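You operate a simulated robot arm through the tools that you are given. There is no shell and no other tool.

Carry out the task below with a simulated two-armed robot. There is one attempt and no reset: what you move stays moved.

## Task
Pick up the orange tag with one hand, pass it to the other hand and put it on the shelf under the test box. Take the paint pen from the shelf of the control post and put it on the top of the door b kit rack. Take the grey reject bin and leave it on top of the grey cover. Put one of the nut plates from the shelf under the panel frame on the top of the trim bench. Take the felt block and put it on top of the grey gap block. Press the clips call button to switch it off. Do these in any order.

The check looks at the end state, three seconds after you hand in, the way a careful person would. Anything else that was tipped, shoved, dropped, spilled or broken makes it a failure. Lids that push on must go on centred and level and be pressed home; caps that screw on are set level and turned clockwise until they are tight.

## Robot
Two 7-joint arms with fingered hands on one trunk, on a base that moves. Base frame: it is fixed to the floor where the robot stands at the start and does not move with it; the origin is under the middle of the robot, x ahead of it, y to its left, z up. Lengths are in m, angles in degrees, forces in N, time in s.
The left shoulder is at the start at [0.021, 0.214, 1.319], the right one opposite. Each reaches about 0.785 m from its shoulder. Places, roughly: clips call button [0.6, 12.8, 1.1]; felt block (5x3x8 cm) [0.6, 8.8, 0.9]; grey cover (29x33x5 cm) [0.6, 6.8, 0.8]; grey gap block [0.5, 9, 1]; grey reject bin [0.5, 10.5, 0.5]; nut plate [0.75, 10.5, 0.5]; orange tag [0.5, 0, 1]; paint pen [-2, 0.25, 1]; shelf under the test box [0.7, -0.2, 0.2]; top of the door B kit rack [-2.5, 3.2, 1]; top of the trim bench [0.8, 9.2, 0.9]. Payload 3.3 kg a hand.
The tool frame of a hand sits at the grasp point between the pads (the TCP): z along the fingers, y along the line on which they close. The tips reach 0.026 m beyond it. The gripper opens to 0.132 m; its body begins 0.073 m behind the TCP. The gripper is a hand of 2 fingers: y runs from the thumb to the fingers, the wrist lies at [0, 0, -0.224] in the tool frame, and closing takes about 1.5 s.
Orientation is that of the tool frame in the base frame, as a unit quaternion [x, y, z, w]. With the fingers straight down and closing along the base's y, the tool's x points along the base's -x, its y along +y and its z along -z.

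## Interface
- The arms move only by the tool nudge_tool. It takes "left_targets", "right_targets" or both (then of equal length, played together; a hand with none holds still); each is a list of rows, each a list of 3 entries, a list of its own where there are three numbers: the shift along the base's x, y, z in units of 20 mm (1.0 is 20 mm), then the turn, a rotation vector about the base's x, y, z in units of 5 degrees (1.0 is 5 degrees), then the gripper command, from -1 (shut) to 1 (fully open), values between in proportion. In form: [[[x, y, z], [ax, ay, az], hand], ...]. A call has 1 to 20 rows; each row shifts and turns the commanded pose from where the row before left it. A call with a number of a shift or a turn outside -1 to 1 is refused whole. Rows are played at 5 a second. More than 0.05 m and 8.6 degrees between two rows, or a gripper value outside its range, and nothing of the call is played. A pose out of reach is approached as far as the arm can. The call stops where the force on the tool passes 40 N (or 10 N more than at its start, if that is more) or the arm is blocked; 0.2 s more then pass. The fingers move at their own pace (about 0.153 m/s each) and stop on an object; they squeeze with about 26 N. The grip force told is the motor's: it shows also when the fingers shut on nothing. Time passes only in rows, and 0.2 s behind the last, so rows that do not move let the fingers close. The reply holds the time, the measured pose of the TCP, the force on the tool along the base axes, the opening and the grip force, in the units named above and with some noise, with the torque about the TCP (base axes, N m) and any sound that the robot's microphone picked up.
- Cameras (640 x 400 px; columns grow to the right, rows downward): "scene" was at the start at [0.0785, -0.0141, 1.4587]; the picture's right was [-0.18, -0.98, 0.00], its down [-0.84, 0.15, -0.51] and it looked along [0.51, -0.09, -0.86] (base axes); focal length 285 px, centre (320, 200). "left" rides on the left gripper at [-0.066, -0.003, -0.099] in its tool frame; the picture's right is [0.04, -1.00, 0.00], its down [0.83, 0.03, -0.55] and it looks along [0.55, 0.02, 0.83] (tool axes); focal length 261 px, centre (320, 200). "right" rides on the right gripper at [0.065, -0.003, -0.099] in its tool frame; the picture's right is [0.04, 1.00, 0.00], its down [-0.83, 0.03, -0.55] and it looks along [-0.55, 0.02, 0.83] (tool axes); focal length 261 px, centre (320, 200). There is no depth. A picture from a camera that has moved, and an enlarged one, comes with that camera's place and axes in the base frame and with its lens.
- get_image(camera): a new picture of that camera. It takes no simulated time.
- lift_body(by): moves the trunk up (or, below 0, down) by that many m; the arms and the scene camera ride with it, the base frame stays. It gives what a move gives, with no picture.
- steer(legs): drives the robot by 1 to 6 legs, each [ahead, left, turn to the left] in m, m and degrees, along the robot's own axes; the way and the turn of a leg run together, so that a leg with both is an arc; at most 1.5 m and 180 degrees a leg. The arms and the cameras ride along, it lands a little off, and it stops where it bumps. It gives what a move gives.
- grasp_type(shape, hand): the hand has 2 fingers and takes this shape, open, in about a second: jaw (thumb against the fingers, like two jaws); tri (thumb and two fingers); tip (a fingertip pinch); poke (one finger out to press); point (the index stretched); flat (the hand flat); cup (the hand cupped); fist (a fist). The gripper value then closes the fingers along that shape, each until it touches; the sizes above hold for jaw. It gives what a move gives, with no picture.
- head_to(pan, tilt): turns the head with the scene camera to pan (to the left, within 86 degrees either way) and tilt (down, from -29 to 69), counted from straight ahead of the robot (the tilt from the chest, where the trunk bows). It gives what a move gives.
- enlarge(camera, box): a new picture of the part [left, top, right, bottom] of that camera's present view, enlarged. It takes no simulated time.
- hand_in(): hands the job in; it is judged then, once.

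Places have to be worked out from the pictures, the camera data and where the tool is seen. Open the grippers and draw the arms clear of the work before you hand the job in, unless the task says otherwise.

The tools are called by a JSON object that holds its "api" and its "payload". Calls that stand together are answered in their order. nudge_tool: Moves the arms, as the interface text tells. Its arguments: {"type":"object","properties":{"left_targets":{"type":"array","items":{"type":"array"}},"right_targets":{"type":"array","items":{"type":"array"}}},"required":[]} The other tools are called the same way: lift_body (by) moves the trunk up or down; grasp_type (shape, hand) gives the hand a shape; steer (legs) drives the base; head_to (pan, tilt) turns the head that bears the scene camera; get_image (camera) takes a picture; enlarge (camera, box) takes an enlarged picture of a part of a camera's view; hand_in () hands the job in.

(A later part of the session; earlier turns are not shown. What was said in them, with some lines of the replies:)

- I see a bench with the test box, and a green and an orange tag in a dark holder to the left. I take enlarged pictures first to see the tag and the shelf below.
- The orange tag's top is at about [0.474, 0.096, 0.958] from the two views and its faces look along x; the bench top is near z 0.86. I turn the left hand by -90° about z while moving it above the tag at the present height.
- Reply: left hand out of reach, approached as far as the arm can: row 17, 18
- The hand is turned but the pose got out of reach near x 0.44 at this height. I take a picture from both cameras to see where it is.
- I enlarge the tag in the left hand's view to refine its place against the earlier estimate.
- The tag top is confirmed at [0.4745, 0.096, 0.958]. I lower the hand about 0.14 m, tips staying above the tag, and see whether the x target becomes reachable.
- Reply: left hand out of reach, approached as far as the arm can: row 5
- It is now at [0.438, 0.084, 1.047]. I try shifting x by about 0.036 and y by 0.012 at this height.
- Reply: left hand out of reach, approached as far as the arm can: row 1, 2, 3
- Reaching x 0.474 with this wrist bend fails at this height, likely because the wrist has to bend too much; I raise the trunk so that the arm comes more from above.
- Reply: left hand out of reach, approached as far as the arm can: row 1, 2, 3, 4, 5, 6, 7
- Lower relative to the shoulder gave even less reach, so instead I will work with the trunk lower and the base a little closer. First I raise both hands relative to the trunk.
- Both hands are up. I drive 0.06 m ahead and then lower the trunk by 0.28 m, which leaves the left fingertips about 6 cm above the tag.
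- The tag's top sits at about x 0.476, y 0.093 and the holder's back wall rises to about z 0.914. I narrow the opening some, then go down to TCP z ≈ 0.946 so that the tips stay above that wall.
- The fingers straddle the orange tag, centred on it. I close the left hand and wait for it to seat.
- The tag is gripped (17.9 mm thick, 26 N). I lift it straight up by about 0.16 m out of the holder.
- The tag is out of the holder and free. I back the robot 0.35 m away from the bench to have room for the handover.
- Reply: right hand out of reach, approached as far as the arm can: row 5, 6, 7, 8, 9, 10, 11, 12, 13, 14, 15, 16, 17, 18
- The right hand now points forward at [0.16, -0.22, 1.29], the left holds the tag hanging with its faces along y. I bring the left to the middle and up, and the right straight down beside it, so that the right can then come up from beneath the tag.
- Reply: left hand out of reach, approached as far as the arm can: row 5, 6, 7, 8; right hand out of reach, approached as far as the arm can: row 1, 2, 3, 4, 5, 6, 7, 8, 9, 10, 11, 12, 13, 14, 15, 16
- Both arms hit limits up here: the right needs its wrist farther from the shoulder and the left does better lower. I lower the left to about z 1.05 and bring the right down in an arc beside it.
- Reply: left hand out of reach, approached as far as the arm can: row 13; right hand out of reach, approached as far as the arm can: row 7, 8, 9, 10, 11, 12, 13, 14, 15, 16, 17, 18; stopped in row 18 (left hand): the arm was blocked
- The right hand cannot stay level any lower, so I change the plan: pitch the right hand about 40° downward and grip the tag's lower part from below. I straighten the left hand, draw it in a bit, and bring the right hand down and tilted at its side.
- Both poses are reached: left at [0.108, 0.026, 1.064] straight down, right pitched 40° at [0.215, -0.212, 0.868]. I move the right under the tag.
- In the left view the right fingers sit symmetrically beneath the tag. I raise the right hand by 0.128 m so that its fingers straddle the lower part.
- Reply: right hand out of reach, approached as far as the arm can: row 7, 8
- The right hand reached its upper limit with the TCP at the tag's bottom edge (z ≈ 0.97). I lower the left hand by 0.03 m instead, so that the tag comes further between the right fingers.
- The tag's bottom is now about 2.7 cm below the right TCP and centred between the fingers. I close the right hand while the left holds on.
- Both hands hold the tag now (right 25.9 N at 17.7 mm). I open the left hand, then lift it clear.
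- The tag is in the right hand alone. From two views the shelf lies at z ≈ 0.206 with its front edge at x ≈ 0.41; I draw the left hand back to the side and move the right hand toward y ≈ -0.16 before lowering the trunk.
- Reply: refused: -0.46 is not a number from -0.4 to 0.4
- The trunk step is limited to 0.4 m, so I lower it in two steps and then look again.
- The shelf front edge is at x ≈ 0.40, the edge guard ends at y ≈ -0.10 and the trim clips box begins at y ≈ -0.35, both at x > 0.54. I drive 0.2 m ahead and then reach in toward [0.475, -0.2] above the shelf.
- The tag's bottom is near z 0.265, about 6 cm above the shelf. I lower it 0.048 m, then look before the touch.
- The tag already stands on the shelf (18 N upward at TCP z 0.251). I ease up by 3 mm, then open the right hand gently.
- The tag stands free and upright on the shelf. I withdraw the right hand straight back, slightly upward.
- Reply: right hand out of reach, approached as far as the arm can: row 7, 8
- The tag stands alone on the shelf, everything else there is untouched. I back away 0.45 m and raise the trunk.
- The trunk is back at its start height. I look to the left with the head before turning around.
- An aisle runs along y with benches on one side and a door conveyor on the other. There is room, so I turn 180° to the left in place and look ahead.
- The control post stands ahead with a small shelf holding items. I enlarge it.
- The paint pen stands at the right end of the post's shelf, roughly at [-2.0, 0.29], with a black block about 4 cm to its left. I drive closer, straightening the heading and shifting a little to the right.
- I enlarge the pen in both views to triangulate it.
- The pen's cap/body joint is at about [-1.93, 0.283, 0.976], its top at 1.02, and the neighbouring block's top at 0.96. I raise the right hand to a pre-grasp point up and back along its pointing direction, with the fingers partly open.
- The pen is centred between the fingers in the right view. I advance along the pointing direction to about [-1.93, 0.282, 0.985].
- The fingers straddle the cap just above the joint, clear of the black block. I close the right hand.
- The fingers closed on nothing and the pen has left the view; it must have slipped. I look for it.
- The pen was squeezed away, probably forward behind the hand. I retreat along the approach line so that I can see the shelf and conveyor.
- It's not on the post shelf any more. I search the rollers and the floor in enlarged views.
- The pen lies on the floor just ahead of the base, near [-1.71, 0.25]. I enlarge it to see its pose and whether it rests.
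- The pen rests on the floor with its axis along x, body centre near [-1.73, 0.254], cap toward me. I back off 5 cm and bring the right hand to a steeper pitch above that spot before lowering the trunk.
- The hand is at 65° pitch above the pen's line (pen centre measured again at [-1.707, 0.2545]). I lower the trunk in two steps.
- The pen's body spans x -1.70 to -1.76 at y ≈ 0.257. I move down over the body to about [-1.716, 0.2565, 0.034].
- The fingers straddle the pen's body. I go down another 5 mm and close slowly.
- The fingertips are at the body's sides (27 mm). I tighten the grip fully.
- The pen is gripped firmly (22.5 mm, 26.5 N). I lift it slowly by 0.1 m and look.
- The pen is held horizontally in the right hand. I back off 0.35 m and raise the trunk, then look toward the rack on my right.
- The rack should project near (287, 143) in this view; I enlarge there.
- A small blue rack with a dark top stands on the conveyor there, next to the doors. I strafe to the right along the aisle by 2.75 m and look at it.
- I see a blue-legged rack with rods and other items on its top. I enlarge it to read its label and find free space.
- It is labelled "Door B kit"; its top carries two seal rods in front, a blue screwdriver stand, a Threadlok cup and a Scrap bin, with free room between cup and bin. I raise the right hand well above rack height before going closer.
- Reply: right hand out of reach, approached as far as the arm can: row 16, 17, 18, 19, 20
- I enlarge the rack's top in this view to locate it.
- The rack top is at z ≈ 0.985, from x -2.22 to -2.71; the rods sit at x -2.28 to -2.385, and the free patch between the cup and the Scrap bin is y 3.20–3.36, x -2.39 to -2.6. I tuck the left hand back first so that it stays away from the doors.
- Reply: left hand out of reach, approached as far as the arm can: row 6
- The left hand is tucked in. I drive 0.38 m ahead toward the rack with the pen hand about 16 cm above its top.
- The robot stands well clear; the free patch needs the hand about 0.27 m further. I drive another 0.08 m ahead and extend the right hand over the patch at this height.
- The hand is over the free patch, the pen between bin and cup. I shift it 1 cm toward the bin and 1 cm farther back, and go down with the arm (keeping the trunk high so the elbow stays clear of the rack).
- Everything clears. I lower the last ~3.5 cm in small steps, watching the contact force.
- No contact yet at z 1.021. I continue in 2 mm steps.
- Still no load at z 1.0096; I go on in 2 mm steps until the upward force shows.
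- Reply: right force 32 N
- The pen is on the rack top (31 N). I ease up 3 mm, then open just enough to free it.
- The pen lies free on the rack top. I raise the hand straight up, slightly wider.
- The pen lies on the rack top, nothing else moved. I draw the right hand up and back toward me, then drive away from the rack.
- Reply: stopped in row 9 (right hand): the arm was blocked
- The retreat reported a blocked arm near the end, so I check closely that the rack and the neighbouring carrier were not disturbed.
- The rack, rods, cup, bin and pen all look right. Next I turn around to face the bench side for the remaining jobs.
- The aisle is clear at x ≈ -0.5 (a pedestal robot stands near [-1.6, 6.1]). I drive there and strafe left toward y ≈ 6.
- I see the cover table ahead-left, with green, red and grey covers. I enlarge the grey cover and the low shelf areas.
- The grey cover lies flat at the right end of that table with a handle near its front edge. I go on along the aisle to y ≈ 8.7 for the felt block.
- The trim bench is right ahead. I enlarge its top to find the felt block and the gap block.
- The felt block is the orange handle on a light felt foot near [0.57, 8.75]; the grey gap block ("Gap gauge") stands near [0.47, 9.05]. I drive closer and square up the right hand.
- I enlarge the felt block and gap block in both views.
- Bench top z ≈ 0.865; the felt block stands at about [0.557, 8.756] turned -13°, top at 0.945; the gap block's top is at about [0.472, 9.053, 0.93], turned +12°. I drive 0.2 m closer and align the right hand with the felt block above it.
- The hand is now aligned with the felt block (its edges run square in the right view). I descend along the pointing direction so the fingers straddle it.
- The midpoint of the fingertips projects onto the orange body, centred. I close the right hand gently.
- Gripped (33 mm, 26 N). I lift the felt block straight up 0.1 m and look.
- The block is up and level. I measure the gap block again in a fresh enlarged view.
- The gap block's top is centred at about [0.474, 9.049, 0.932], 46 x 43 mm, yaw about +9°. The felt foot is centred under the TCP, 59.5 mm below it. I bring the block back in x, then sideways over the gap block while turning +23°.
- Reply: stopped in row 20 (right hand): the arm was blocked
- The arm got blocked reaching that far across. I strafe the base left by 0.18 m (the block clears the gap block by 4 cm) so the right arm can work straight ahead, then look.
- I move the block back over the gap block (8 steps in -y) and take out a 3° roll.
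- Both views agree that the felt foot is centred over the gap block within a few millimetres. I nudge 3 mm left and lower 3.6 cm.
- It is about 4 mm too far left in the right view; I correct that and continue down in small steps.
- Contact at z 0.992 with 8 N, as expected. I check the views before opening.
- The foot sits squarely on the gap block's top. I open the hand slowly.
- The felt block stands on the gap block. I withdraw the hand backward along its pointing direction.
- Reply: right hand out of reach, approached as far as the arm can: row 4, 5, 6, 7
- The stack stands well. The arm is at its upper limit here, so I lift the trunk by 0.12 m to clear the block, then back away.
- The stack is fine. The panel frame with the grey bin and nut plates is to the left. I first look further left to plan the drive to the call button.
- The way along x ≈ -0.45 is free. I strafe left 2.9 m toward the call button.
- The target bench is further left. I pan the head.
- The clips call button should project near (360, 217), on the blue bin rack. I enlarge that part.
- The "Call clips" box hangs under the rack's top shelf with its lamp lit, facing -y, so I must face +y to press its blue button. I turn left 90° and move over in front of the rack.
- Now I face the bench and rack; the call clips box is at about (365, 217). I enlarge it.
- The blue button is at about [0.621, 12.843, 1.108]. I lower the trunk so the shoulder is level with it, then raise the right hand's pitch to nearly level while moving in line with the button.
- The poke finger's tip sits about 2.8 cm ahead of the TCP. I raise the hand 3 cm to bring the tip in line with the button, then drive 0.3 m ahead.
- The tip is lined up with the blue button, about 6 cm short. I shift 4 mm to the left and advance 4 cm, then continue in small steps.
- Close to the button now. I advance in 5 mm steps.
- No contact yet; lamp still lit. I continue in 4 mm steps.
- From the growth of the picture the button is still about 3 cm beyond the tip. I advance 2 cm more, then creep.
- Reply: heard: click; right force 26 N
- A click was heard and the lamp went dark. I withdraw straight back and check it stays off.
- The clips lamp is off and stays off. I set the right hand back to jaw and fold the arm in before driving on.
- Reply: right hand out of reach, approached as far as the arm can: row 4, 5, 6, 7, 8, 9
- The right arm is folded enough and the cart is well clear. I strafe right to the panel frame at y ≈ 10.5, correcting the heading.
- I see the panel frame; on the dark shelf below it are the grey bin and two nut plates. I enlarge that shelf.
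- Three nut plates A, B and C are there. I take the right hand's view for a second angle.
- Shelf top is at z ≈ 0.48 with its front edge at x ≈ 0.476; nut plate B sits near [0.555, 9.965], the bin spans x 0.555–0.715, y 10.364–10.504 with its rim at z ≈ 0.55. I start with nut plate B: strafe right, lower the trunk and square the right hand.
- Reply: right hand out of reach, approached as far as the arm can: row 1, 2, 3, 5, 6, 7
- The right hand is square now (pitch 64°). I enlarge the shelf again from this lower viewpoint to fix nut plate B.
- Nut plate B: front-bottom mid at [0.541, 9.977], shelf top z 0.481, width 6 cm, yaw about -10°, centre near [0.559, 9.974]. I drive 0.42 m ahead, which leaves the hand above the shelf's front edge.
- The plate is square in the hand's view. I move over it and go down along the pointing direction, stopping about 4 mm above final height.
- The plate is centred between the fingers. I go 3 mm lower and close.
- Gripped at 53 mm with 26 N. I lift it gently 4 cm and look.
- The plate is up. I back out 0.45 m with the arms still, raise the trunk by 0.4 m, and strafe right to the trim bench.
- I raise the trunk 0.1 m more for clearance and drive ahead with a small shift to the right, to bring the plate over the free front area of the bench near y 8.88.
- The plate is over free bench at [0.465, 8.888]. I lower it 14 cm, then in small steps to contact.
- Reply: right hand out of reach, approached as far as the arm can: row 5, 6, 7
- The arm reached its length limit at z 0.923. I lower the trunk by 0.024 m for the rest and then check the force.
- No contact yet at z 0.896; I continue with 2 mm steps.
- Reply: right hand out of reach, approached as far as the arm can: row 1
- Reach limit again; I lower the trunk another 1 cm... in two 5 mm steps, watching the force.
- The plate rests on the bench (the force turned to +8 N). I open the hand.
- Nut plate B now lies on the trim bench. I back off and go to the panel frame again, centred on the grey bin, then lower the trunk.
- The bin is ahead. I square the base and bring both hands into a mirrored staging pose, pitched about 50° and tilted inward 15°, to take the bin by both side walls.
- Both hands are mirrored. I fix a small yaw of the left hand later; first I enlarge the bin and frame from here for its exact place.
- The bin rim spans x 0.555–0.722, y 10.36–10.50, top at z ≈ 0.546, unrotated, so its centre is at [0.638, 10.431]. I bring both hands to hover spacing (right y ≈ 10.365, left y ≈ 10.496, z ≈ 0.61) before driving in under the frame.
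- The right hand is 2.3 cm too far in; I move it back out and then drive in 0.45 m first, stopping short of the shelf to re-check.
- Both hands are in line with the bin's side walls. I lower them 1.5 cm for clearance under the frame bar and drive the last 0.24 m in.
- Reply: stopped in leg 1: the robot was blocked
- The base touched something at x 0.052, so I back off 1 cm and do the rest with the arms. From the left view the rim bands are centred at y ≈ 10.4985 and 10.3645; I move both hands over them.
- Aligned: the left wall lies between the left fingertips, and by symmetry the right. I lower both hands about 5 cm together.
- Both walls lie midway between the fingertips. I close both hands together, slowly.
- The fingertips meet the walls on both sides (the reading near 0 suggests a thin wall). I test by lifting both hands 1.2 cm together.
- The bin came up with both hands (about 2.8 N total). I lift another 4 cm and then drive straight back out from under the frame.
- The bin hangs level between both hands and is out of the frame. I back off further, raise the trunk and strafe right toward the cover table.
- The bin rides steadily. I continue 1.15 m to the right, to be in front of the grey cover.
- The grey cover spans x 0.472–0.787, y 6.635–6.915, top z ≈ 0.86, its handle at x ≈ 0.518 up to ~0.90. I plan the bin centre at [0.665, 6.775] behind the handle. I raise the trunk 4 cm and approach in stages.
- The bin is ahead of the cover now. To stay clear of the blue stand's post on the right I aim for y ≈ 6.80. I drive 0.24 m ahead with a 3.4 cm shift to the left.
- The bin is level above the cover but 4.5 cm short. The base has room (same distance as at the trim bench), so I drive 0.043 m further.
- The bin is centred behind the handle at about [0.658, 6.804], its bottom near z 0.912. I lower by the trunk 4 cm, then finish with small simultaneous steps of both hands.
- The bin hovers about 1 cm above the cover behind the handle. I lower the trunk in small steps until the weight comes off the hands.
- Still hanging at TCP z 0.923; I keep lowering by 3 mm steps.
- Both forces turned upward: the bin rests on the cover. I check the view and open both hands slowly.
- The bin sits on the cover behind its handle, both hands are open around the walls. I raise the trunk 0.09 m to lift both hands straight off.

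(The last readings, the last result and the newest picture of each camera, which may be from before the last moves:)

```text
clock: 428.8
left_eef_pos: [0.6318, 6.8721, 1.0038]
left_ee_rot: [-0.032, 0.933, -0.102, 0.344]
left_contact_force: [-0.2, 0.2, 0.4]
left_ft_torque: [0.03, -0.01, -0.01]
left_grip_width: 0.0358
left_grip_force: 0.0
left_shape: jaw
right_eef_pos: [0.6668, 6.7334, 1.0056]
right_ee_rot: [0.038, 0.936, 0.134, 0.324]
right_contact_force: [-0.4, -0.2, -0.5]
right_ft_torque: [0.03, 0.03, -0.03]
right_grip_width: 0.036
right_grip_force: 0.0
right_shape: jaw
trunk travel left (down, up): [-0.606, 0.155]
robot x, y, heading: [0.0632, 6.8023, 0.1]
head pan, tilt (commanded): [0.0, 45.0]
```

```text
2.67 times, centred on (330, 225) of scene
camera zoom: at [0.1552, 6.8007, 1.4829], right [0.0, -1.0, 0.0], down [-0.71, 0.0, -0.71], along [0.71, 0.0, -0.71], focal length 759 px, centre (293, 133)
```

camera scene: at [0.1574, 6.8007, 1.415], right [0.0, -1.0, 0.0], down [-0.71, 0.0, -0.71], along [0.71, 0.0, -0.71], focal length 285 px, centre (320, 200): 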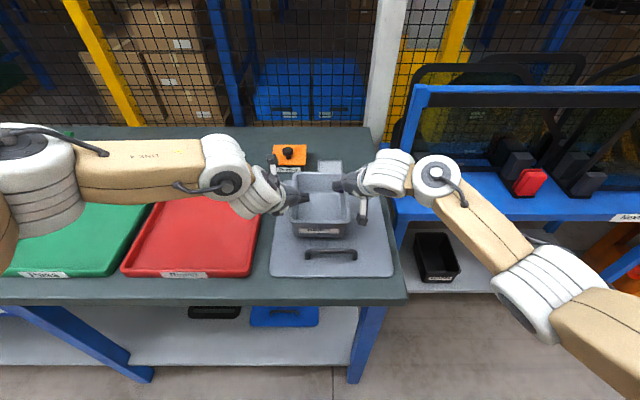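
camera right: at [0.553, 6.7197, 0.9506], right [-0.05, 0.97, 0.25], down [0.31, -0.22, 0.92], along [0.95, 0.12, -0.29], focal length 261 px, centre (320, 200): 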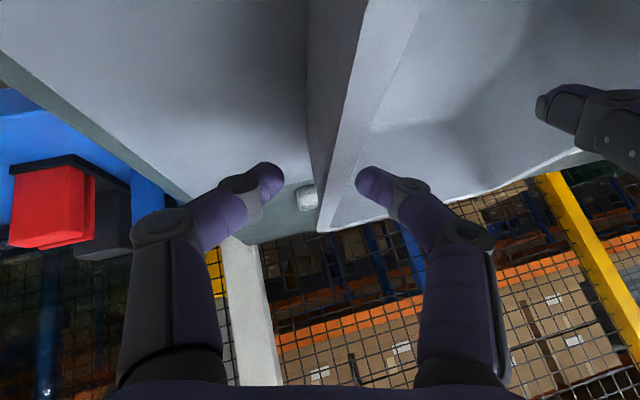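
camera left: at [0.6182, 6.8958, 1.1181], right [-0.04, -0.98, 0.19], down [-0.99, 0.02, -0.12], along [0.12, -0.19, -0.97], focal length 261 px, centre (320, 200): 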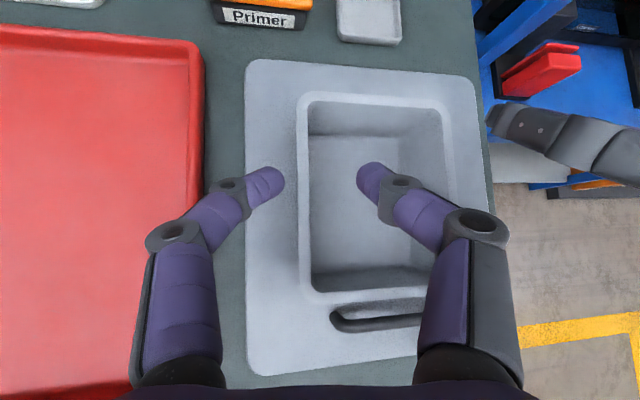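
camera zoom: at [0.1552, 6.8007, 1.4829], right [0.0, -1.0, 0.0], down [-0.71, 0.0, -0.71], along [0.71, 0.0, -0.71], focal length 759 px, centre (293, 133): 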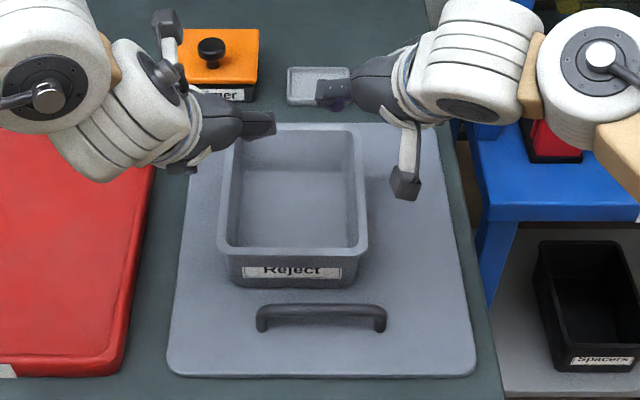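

The bin stands squarely on the grey cover. I back away with open hands and take a last look.

{"api": "steer", "payload": {"legs": [[-0.6, 0, 0]]}}

{"api": "nudge_tool", "payload": {"left_targets": [[[0, 0.5, 0], [0, 0, 0], 1], [[0, 0.5, 0], [0, 0, 0], 1], [[0, 0.5, 0], [0, 0, 0], 1], [[0, 0, 0], [0, 0, 0], 1]], "right_targets": [[[0, -0.5, 0], [0, 0, 0], 1], [[0, -0.5, 0], [0, 0, 0], 1], [[0, -0.5, 0], [0, 0, 0], 1], [[0, 0, 0], [0, 0, 0], 1]]}}

{"api": "get_image", "payload": {"camera": "scene"}}

{"api": "head_to", "payload": {"pan": 62, "tilt": 25}}

{"api": "get_image", "payload": {"camera": "scene"}}

```text
clock: 432.1
left_eef_pos: [0.0451, 6.873, 1.0051]
left_ee_rot: [-0.034, 0.933, -0.102, 0.343]
left_contact_force: [0.9, 0.9, 0.0]
left_ft_torque: [0.0, -0.03, 0.02]
left_grip_width: 0.0361
left_grip_force: 0.0
left_shape: jaw
right_eef_pos: [0.0784, 6.7334, 1.0068]
right_ee_rot: [0.037, 0.935, 0.133, 0.325]
right_contact_force: [0.4, -0.1, -0.4]
right_ft_torque: [-0.02, 0.0, -0.03]
right_grip_width: 0.0361
right_grip_force: 0.0
right_shape: jaw
trunk travel left (down, up): [-0.606, 0.155]
robot x, y, heading: [-0.5238, 6.8061, 0.3]
head pan, tilt (commanded): [0.0, 45.0]
```

```text
clock: 433.1
left_eef_pos: [0.0435, 6.9036, 1.0039]
left_ee_rot: [-0.035, 0.933, -0.101, 0.343]
left_contact_force: [-0.2, -0.8, -0.7]
left_ft_torque: [0.02, -0.02, 0.01]
left_grip_width: 0.1321
left_grip_force: 0.0
left_shape: jaw
right_eef_pos: [0.0798, 6.7028, 1.0069]
right_ee_rot: [0.038, 0.935, 0.133, 0.325]
right_contact_force: [-0.6, 0.2, -0.3]
right_ft_torque: [0.02, 0.02, -0.02]
right_grip_width: 0.1317
right_grip_force: 0.0
right_shape: jaw
trunk travel left (down, up): [-0.606, 0.155]
robot x, y, heading: [-0.5223, 6.8005, 0.3]
head pan, tilt (commanded): [0.0, 45.0]
```

```text
taken
camera scene: at [-0.4326, 6.7999, 1.483], right [0.0, -1.0, 0.0], down [-0.71, 0.0, -0.71], along [0.71, 0.0, -0.71], focal length 285 px, centre (320, 200)
```

scene: 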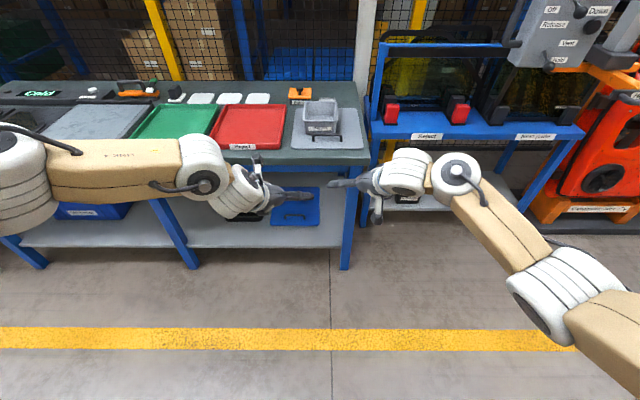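

```text
clock: 434.4
left_eef_pos: [0.0449, 6.904, 1.0043]
left_ee_rot: [-0.034, 0.933, -0.101, 0.344]
left_contact_force: [-0.2, -0.2, 0.0]
left_ft_torque: [0.01, 0.0, -0.01]
left_grip_width: 0.132
left_grip_force: 0.0
left_shape: jaw
right_eef_pos: [0.0801, 6.7036, 1.0054]
right_ee_rot: [0.037, 0.936, 0.133, 0.324]
right_contact_force: [0.0, -0.3, 0.2]
right_ft_torque: [0.03, 0.02, 0.02]
right_grip_width: 0.1318
right_grip_force: 0.0
right_shape: jaw
trunk travel left (down, up): [-0.606, 0.155]
robot x, y, heading: [-0.5249, 6.8003, 0.3]
head pan, tilt (commanded): [62.0, 25.0]
```

```text
taken
camera scene: at [-0.4709, 6.8812, 1.5136], right [0.88, -0.47, 0.0], down [-0.2, -0.37, -0.91], along [0.42, 0.8, -0.42], focal length 285 px, centre (320, 200)
```

scene: 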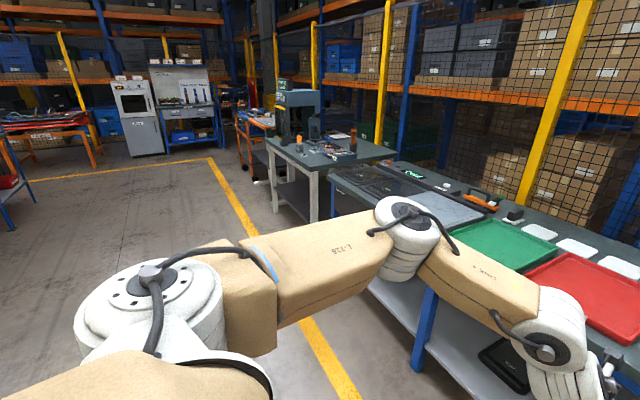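

I enlarge the trim bench from here to confirm the felt stack and the nut plate.

{"api": "enlarge", "payload": {"camera": "scene", "box": [250, 100, 380, 190]}}

```text
4.44 times, centred on (315, 145) of scene
camera zoom: at [-0.4709, 6.8812, 1.5136], right [0.88, -0.47, 0.0], down [-0.2, -0.37, -0.91], along [0.42, 0.8, -0.42], focal length 1265 px, centre (342, 444)
```

zoom: 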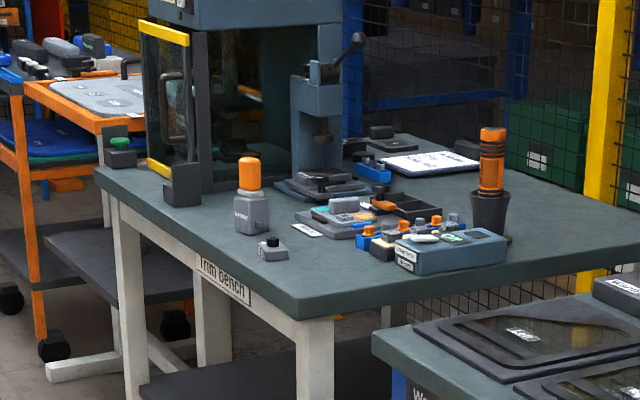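

The felt block stands on the gap block and the nut plate lies on the trim bench. The bin is on the cover, the pen on the rack, the tag on the shelf, and the clips call is off. Both grippers are open and clear of the work, so I hand in.

{"api": "hand_in", "payload": {}}

```text
The job is handed in.
```

I finished all six jobs and handed in, but I dropped the paint pen once along the way. I don't have the check's result.

- **Orange tag:** picked up with the left hand, passed to the right, and left standing upright on the shelf under the test box.
- **Paint pen:** it slipped out of the fingers on my first grasp at the control post and fell to the floor. I picked it up and laid it on top of the door B kit rack, behind the two seal rods. The other items on the control post shelf were still in place.
- **Grey reject bin:** carried with both hands and set level on the grey cover, behind its handle.
- **Nut plate:** plate B is now on the front of the trim bench top.
- **Felt block:** it stands on top of the grey gap block.
- **Clips call button:** I pressed it once, heard a click, and the lamp stayed off.

Two other contacts happened. The right arm was blocked while I drew back from the door B kit rack. The base was stopped while I drove in under the panel frame for the bin. Afterwards the rack showed no change, and the frame and the cart beside it were where they had been, to within about a centimetre.

I looked at the bin, felt block and nut plate just before handing in. The tag, pen and button lamp I last saw as I left each of them.
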